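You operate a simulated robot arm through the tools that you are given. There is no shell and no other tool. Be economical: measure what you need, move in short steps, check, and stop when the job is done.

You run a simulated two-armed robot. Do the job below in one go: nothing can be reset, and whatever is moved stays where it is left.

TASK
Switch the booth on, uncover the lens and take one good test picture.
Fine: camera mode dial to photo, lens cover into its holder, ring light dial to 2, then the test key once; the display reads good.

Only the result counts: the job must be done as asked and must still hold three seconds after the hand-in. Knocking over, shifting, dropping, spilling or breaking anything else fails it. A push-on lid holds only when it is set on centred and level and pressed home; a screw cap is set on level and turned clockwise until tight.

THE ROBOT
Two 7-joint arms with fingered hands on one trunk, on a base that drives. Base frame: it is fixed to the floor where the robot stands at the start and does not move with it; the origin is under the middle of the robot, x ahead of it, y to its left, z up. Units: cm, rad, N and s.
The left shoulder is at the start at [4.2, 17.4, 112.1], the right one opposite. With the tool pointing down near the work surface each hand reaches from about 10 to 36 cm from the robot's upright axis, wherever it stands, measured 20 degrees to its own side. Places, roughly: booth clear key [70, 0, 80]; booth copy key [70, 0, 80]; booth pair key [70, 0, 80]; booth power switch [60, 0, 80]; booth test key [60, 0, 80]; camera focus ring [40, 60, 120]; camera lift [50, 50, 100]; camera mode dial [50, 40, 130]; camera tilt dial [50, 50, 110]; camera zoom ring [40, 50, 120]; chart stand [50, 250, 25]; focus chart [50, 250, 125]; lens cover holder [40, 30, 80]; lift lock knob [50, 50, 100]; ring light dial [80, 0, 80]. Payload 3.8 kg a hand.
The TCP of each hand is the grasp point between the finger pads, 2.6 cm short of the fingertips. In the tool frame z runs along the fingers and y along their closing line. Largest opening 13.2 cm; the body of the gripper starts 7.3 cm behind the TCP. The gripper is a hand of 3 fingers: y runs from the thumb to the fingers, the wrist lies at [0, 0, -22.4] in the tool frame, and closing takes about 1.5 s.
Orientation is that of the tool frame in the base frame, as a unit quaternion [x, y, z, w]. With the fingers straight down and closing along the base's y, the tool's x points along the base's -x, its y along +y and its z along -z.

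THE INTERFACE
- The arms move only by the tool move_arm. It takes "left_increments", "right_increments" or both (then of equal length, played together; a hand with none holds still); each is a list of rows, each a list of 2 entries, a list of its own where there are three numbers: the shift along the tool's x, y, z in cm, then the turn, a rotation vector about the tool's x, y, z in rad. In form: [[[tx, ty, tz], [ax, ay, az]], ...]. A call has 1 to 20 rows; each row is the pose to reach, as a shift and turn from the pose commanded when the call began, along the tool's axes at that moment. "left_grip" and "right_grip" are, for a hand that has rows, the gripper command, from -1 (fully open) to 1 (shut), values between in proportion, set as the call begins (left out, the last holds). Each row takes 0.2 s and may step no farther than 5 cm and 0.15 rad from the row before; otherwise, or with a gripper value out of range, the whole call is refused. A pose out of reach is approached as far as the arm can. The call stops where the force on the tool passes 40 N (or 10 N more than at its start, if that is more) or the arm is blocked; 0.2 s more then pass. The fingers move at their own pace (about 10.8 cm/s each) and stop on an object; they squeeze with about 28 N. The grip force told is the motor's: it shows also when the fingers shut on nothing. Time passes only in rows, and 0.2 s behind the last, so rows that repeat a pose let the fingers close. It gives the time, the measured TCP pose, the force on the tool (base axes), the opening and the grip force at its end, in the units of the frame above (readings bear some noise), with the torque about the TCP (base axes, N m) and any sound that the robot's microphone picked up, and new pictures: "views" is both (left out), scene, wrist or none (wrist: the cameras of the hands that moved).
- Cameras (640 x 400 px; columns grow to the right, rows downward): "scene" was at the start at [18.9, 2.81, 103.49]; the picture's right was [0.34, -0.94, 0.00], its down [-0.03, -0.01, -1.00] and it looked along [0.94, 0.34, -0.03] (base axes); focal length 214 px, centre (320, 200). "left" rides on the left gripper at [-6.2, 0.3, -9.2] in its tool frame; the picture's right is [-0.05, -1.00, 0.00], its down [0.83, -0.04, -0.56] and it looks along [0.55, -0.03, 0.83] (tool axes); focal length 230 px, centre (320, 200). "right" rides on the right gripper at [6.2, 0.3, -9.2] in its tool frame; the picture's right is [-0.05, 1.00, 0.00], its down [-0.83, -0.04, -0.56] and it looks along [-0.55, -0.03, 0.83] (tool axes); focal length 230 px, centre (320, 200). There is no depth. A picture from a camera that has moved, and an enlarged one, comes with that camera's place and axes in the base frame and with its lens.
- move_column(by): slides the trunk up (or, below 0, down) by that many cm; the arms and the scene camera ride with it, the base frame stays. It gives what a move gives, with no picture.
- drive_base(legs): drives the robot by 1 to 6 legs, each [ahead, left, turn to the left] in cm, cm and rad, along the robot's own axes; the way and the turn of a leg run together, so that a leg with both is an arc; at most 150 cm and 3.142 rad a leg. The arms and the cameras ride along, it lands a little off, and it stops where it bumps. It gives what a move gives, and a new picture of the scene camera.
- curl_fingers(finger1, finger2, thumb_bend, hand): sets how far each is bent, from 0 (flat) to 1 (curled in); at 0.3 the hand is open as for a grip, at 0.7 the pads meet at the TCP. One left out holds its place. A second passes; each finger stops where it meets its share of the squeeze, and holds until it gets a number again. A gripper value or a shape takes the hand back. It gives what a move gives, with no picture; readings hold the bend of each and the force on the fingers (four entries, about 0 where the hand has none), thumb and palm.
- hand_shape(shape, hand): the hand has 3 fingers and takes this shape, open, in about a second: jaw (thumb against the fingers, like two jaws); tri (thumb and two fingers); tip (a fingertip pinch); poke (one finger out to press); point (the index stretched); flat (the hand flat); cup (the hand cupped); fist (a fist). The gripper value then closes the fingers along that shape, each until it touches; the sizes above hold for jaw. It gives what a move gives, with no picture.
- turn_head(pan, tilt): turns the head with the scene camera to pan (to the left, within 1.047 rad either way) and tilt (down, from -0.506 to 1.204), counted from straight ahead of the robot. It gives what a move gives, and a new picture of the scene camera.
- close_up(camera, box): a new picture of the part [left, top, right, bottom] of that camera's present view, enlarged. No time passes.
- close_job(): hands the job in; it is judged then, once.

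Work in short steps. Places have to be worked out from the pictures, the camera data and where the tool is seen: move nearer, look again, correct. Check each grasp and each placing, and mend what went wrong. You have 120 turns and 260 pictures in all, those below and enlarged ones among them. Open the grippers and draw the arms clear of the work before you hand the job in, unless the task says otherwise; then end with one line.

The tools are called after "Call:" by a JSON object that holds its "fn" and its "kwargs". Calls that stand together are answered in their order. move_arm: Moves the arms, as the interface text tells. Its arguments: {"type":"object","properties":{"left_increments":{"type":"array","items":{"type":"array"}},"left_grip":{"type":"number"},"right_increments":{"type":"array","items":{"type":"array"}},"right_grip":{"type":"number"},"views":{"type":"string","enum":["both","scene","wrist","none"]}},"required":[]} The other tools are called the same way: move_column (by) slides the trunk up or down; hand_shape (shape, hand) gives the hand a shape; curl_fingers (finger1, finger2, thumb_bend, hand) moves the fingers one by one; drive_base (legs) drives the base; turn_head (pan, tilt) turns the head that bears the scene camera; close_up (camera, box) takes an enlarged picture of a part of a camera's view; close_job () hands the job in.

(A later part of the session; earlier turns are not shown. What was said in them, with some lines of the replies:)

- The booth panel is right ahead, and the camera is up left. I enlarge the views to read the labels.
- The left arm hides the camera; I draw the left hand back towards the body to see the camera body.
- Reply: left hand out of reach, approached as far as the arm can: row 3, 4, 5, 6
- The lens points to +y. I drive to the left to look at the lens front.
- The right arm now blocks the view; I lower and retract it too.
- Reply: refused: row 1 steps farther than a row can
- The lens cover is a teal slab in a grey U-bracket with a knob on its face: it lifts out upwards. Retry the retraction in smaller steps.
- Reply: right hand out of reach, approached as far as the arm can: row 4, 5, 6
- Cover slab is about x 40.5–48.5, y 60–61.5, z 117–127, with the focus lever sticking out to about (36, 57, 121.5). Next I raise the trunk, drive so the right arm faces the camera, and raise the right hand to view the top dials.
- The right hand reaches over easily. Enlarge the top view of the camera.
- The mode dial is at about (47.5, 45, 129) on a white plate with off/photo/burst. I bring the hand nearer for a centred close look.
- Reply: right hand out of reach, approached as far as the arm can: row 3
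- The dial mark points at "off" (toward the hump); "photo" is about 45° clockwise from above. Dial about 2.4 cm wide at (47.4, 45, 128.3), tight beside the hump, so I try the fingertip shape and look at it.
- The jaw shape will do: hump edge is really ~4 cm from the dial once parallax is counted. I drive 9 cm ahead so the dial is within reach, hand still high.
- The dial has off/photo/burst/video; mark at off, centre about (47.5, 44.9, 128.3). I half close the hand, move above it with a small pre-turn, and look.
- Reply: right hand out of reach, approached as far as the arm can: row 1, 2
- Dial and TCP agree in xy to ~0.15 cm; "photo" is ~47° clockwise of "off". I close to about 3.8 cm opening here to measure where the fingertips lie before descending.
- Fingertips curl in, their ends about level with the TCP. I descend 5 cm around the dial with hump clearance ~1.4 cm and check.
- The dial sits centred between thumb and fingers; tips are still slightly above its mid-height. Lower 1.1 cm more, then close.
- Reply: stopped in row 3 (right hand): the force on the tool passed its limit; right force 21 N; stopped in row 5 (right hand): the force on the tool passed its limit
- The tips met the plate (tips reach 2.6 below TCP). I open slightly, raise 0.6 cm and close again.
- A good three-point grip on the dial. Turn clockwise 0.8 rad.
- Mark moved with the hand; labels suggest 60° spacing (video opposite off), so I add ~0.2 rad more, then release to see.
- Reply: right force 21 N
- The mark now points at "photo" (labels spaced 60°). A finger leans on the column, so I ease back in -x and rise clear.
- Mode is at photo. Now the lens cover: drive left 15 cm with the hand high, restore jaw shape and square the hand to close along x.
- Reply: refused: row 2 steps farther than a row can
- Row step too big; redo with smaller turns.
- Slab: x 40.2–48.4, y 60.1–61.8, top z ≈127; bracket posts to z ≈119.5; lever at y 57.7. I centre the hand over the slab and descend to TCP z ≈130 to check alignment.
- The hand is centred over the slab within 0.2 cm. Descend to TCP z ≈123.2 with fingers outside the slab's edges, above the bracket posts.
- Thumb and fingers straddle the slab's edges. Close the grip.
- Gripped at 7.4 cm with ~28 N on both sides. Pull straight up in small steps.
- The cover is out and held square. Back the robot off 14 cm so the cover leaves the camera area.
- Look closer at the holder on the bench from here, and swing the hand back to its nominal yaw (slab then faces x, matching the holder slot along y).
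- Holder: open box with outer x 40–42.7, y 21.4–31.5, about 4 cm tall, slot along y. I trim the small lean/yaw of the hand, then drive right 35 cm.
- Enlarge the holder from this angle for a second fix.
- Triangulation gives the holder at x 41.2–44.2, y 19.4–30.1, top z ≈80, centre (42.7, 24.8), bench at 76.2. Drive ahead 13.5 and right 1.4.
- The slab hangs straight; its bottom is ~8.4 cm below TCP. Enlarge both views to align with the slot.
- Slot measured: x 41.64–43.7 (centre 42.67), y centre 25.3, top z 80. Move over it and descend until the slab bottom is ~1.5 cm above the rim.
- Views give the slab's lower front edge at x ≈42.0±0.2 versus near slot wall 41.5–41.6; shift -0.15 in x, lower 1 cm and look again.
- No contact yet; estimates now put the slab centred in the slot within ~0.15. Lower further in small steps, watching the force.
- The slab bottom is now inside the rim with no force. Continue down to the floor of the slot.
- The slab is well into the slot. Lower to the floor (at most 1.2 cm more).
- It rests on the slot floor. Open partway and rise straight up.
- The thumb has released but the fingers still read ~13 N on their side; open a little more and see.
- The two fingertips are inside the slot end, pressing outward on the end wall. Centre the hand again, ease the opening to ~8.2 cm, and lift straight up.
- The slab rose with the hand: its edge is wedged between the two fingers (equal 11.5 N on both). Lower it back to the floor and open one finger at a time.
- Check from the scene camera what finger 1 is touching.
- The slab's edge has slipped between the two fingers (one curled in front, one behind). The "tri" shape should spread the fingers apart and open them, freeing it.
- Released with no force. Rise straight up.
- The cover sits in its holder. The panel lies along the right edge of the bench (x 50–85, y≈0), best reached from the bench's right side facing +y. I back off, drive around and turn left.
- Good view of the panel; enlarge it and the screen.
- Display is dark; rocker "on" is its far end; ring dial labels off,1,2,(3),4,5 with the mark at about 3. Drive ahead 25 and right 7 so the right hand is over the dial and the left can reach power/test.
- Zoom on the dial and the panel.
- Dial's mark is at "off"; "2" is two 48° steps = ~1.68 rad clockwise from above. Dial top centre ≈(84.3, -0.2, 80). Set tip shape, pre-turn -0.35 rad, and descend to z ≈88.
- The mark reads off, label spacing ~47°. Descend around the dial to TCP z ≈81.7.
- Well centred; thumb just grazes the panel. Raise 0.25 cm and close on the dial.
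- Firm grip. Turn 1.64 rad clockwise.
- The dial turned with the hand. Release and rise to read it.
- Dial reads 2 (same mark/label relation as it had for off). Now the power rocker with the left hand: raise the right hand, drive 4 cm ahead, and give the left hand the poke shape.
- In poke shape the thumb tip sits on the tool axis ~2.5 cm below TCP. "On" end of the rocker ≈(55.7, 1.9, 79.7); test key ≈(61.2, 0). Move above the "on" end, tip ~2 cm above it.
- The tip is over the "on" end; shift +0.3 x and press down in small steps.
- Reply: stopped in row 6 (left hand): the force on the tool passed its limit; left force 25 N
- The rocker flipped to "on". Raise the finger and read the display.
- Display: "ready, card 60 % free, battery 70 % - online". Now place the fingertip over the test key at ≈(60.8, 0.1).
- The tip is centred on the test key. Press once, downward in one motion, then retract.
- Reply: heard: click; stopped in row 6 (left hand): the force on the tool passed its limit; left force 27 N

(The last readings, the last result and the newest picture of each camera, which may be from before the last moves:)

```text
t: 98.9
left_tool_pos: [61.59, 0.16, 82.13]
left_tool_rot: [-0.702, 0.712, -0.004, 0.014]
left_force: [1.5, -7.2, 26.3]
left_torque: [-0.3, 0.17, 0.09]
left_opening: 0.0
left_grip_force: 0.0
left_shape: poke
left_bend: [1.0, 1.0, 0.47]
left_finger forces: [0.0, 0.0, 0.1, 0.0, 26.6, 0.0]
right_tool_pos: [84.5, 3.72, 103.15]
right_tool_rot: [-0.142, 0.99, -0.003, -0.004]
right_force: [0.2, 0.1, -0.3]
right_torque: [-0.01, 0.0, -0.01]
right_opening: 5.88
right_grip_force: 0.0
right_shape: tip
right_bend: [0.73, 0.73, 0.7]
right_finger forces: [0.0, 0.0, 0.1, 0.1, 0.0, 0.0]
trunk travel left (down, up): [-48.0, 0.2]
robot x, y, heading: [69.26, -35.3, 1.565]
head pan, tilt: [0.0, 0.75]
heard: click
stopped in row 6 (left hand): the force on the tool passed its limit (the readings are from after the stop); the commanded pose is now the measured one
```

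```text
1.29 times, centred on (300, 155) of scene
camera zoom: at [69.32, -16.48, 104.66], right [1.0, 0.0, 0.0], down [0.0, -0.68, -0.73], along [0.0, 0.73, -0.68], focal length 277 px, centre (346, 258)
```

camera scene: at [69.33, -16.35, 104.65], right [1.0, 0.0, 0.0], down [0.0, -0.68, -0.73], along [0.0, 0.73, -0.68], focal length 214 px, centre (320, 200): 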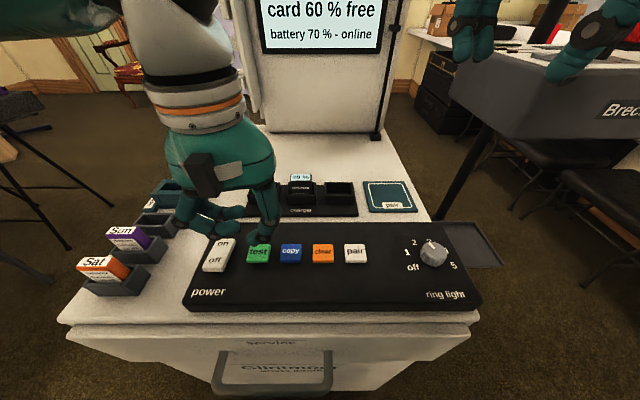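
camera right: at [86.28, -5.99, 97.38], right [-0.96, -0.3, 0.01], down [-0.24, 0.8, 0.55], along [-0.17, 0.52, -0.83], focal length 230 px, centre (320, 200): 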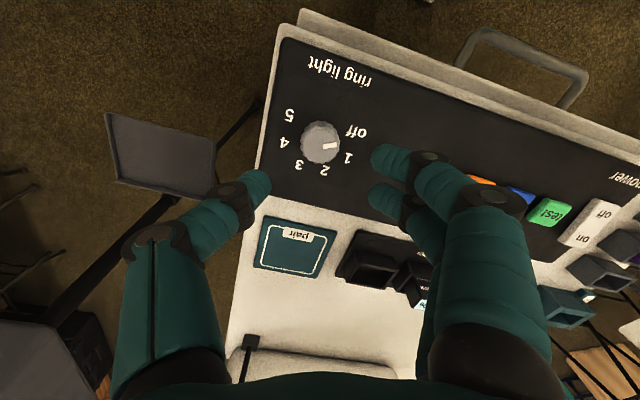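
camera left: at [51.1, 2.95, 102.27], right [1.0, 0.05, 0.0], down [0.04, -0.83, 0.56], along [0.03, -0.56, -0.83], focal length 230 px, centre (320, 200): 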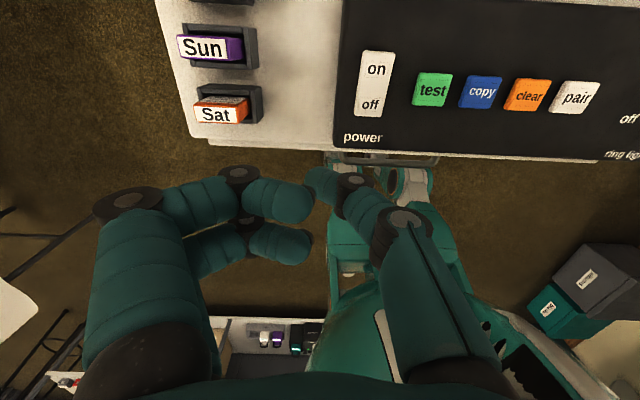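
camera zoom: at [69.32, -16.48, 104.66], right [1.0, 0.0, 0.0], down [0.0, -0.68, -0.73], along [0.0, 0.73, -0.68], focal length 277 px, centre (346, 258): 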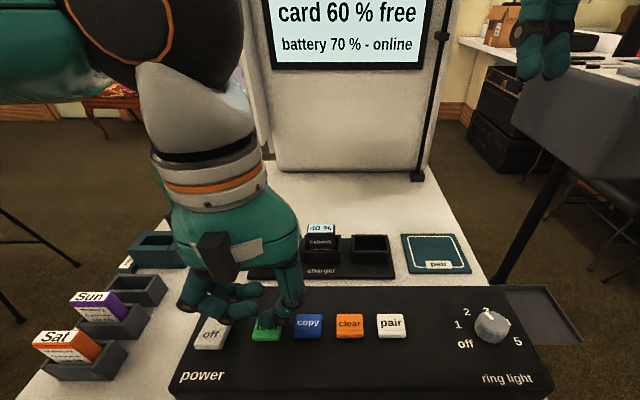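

A click was heard: the key was pressed. Lift straight up and read the display.

Call:
{"fn": "move_arm", "kwargs": {"left_increments": [[[0, 0, -2], [0, 0, 0]], [[0, 0, -5], [0, 0, 0]], [[0, 0, -9], [0, 0, 0]], [[0, 0, -12], [0, 0, 0]]], "views": "none"}}

Call:
{"fn": "turn_head", "kwargs": {"pan": 0.1, "tilt": 0.25}}

```text
t: 99.9
left_tool_pos: [61.15, 0.21, 93.99]
left_tool_rot: [-0.704, 0.71, -0.004, 0.011]
left_force: [-0.8, 0.3, -0.8]
left_torque: [0.0, 0.04, -0.02]
left_opening: 0.03
left_grip_force: 0.2
left_shape: poke
left_bend: [1.0, 1.0, 0.45]
left_finger forces: [0.0, 0.0, 0.0, 0.1, 0.0, 0.0]
right_tool_pos: [84.31, 3.95, 103.02]
right_tool_rot: [-0.141, 0.99, -0.005, -0.005]
right_force: [0.2, -0.2, 1.3]
right_torque: [-0.01, 0.02, 0.01]
right_opening: 5.9
right_grip_force: 0.0
right_shape: tip
right_bend: [0.73, 0.73, 0.7]
right_finger forces: [0.0, 0.1, 0.1, 0.0, 0.0, 0.1]
trunk travel left (down, up): [-48.0, 0.2]
robot x, y, heading: [69.44, -35.48, 1.566]
head pan, tilt: [0.0, 0.75]
```

```text
t: 100.9
left_tool_pos: [61.23, 0.22, 93.83]
left_tool_rot: [-0.704, 0.71, -0.005, 0.011]
left_force: [-0.1, 0.2, 0.2]
left_torque: [0.01, 0.0, -0.02]
left_opening: 0.0
left_grip_force: 0.1
left_shape: poke
left_bend: [1.0, 1.0, 0.45]
left_finger forces: [0.0, 0.0, 0.0, 0.1, 0.1, 0.0]
right_tool_pos: [84.42, 3.88, 102.99]
right_tool_rot: [-0.14, 0.99, -0.004, -0.006]
right_force: [0.2, -0.3, 0.3]
right_torque: [0.02, 0.0, 0.01]
right_opening: 5.9
right_grip_force: 0.2
right_shape: tip
right_bend: [0.73, 0.73, 0.7]
right_finger forces: [0.0, 0.1, 0.1, 0.0, 0.0, 0.0]
trunk travel left (down, up): [-48.0, 0.2]
robot x, y, heading: [69.26, -35.27, 1.568]
head pan, tilt: [0.099, 0.25]
camera scene: at [68.43, -15.35, 109.15], right [1.0, 0.1, 0.0], down [0.02, -0.25, -0.97], along [-0.09, 0.96, -0.25], focal length 214 px, centre (320, 200)
```

scene: 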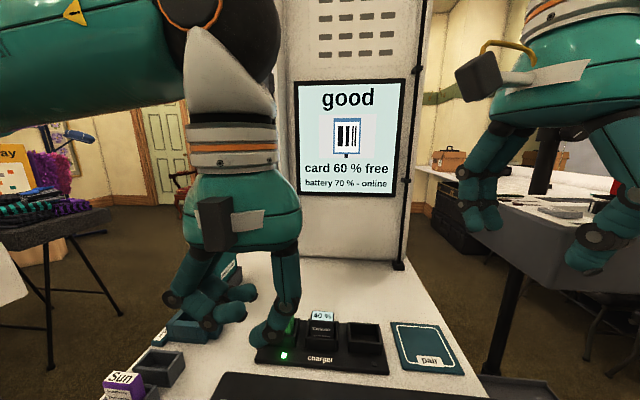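

The display reads "good". Raise and open both hands, then back the robot away from the booth.

Call:
{"fn": "move_arm", "kwargs": {"left_increments": [[[0, 0, -4], [0, 0, 0]], [[0, 0, -8], [0, 0, 0]]], "views": "none"}}

Call:
{"fn": "drive_base", "kwargs": {"legs": [[-35, 0, 0]]}}

Call:
{"fn": "hand_shape", "kwargs": {"hand": "left", "shape": "jaw"}}

Call:
{"fn": "hand_shape", "kwargs": {"hand": "right", "shape": "jaw"}}

Call:
{"fn": "turn_head", "kwargs": {"pan": 0.1, "tilt": 0.4}}

Call:
{"fn": "close_up", "kwargs": {"camera": "scene", "box": [120, 20, 440, 220]}}

```text
t: 101.5
left_tool_pos: [61.1, 0.05, 101.84]
left_tool_rot: [-0.703, 0.711, -0.003, 0.011]
left_force: [0.2, -0.5, 0.1]
left_torque: [0.01, -0.02, -0.01]
left_opening: 0.0
left_grip_force: 0.0
left_shape: poke
left_bend: [1.0, 1.0, 0.45]
left_finger forces: [0.1, 0.0, 0.0, 0.0, 0.0, 0.0]
right_tool_pos: [84.35, 3.93, 103.02]
right_tool_rot: [-0.142, 0.99, -0.003, -0.006]
right_force: [0.0, 0.3, -0.3]
right_torque: [0.02, 0.0, -0.04]
right_opening: 5.9
right_grip_force: 0.0
right_shape: tip
right_bend: [0.73, 0.73, 0.7]
right_finger forces: [0.0, 0.0, 0.1, 0.1, 0.0, 0.0]
trunk travel left (down, up): [-48.0, 0.2]
robot x, y, heading: [69.64, -35.16, 1.565]
head pan, tilt: [0.099, 0.25]
```

```text
t: 103.7
left_tool_pos: [60.82, -34.72, 101.76]
left_tool_rot: [0.707, -0.707, 0.004, -0.011]
left_force: [0.1, 0.0, -0.2]
left_torque: [0.0, 0.02, 0.05]
left_opening: 0.0
left_grip_force: 0.2
left_shape: poke
left_bend: [1.0, 1.0, 0.45]
left_finger forces: [0.0, 0.0, 0.0, 0.1, 0.1, 0.0]
right_tool_pos: [84.07, -30.54, 103.09]
right_tool_rot: [-0.145, 0.989, -0.004, -0.006]
right_force: [0.3, 0.3, 0.4]
right_torque: [0.01, -0.03, 0.0]
right_opening: 5.89
right_grip_force: 0.0
right_shape: tip
right_bend: [0.73, 0.73, 0.7]
right_finger forces: [0.1, 0.0, 0.0, 0.1, 0.1, 0.1]
trunk travel left (down, up): [-48.0, 0.2]
robot x, y, heading: [69.25, -69.56, 1.579]
head pan, tilt: [0.099, 0.25]
camera scene: at [68.31, -50.01, 109.15], right [0.99, 0.11, 0.0], down [0.03, -0.25, -0.97], along [-0.1, 0.96, -0.25], focal length 214 px, centre (320, 200)
```

scene: 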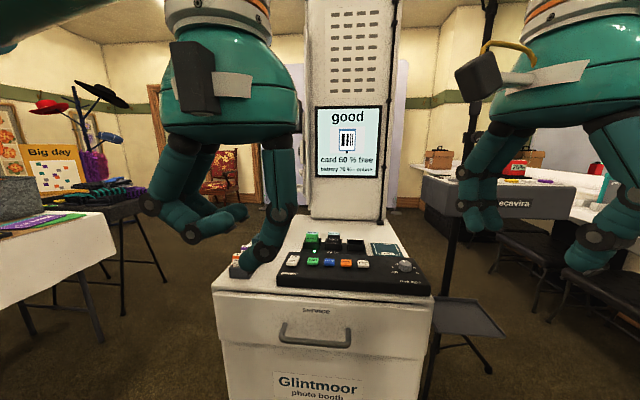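

```text
t: 104.6
left_tool_pos: [60.86, -34.66, 101.66]
left_tool_rot: [0.707, -0.707, 0.004, -0.01]
left_force: [0.3, 0.1, 0.2]
left_torque: [0.0, 0.04, -0.04]
left_opening: 13.18
left_grip_force: 0.0
left_shape: jaw
left_bend: [0.3, 0.3, 0.3]
left_finger forces: [0.1, 0.0, 0.0, 0.1, 0.1, 0.1]
right_tool_pos: [84.15, -30.56, 103.11]
right_tool_rot: [-0.146, 0.989, -0.004, -0.006]
right_force: [-0.6, 0.0, -0.3]
right_torque: [0.0, 0.0, 0.01]
right_opening: 5.88
right_grip_force: 0.0
right_shape: tip
right_bend: [0.73, 0.73, 0.7]
right_finger forces: [0.0, 0.0, 0.0, 0.0, 0.0, 0.0]
trunk travel left (down, up): [-48.0, 0.2]
robot x, y, heading: [69.09, -69.99, 1.58]
head pan, tilt: [0.099, 0.25]
```

```text
t: 105.5
left_tool_pos: [60.75, -34.69, 101.77]
left_tool_rot: [0.707, -0.707, 0.003, -0.011]
left_force: [0.2, 0.4, 0.3]
left_torque: [0.01, -0.02, -0.01]
left_opening: 13.19
left_grip_force: 0.1
left_shape: jaw
left_bend: [0.3, 0.3, 0.3]
left_finger forces: [0.1, 0.0, 0.0, 0.0, 0.1, 0.0]
right_tool_pos: [84.06, -30.66, 102.99]
right_tool_rot: [-0.146, 0.989, -0.004, -0.005]
right_force: [-0.1, 0.1, 0.6]
right_torque: [-0.01, 0.02, 0.06]
right_opening: 13.19
right_grip_force: 0.0
right_shape: jaw
right_bend: [0.3, 0.3, 0.3]
right_finger forces: [0.0, 0.2, 0.0, 0.0, 0.0, 0.0]
trunk travel left (down, up): [-48.0, 0.2]
robot x, y, heading: [69.56, -69.88, 1.575]
head pan, tilt: [0.099, 0.25]
```

```text
t: 106.2
left_tool_pos: [60.92, -34.53, 101.73]
left_tool_rot: [0.707, -0.707, 0.004, -0.012]
left_force: [-0.2, 0.3, 0.8]
left_torque: [-0.01, -0.02, -0.02]
left_opening: 13.2
left_grip_force: 0.2
left_shape: jaw
left_bend: [0.3, 0.3, 0.3]
left_finger forces: [0.1, 0.0, 0.0, 0.0, 0.1, 0.0]
right_tool_pos: [84.13, -30.5, 103.11]
right_tool_rot: [-0.145, 0.989, -0.003, -0.006]
right_force: [0.6, 0.6, -0.5]
right_torque: [-0.01, -0.01, 0.0]
right_opening: 13.19
right_grip_force: 0.0
right_shape: jaw
right_bend: [0.3, 0.3, 0.3]
right_finger forces: [0.1, 0.0, 0.0, 0.0, 0.1, 0.0]
trunk travel left (down, up): [-48.0, 0.2]
robot x, y, heading: [69.36, -70.21, 1.581]
head pan, tilt: [0.099, 0.4]
camera scene: at [68.32, -50.07, 107.76], right [0.99, 0.11, 0.0], down [0.04, -0.39, -0.92], along [-0.1, 0.92, -0.39], focal length 214 px, centre (320, 200)
```

scene: 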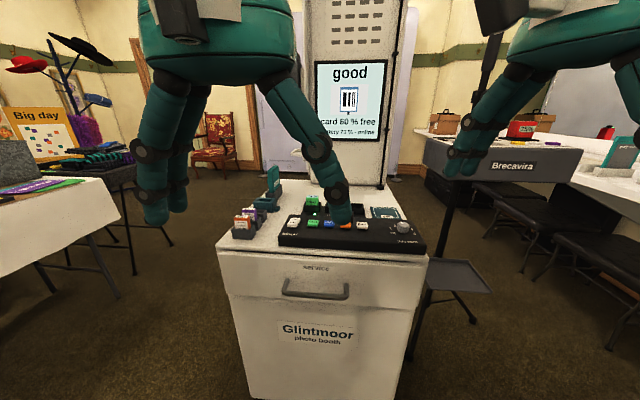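

```text
2.00 times, centred on (280, 120) of scene
camera zoom: at [68.32, -50.07, 107.76], right [0.99, 0.11, 0.0], down [0.04, -0.39, -0.92], along [-0.1, 0.92, -0.39], focal length 429 px, centre (400, 360)
```

zoom: 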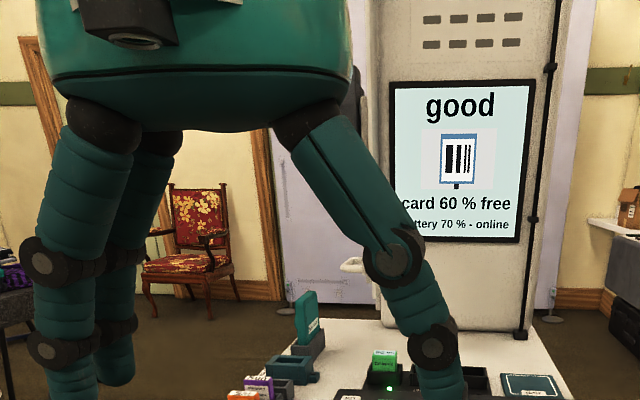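

Display still reads "good", the cover stands in its holder, and the hands are open and clear. I hand in the job.

Call:
{"fn": "close_job", "kwargs": {}}

```text
The job is handed in.
```

The booth is on, the camera mode dial is at photo, the lens cover is in its holder, the ring light is at 2, and the test key was pressed once; the display reads "good".
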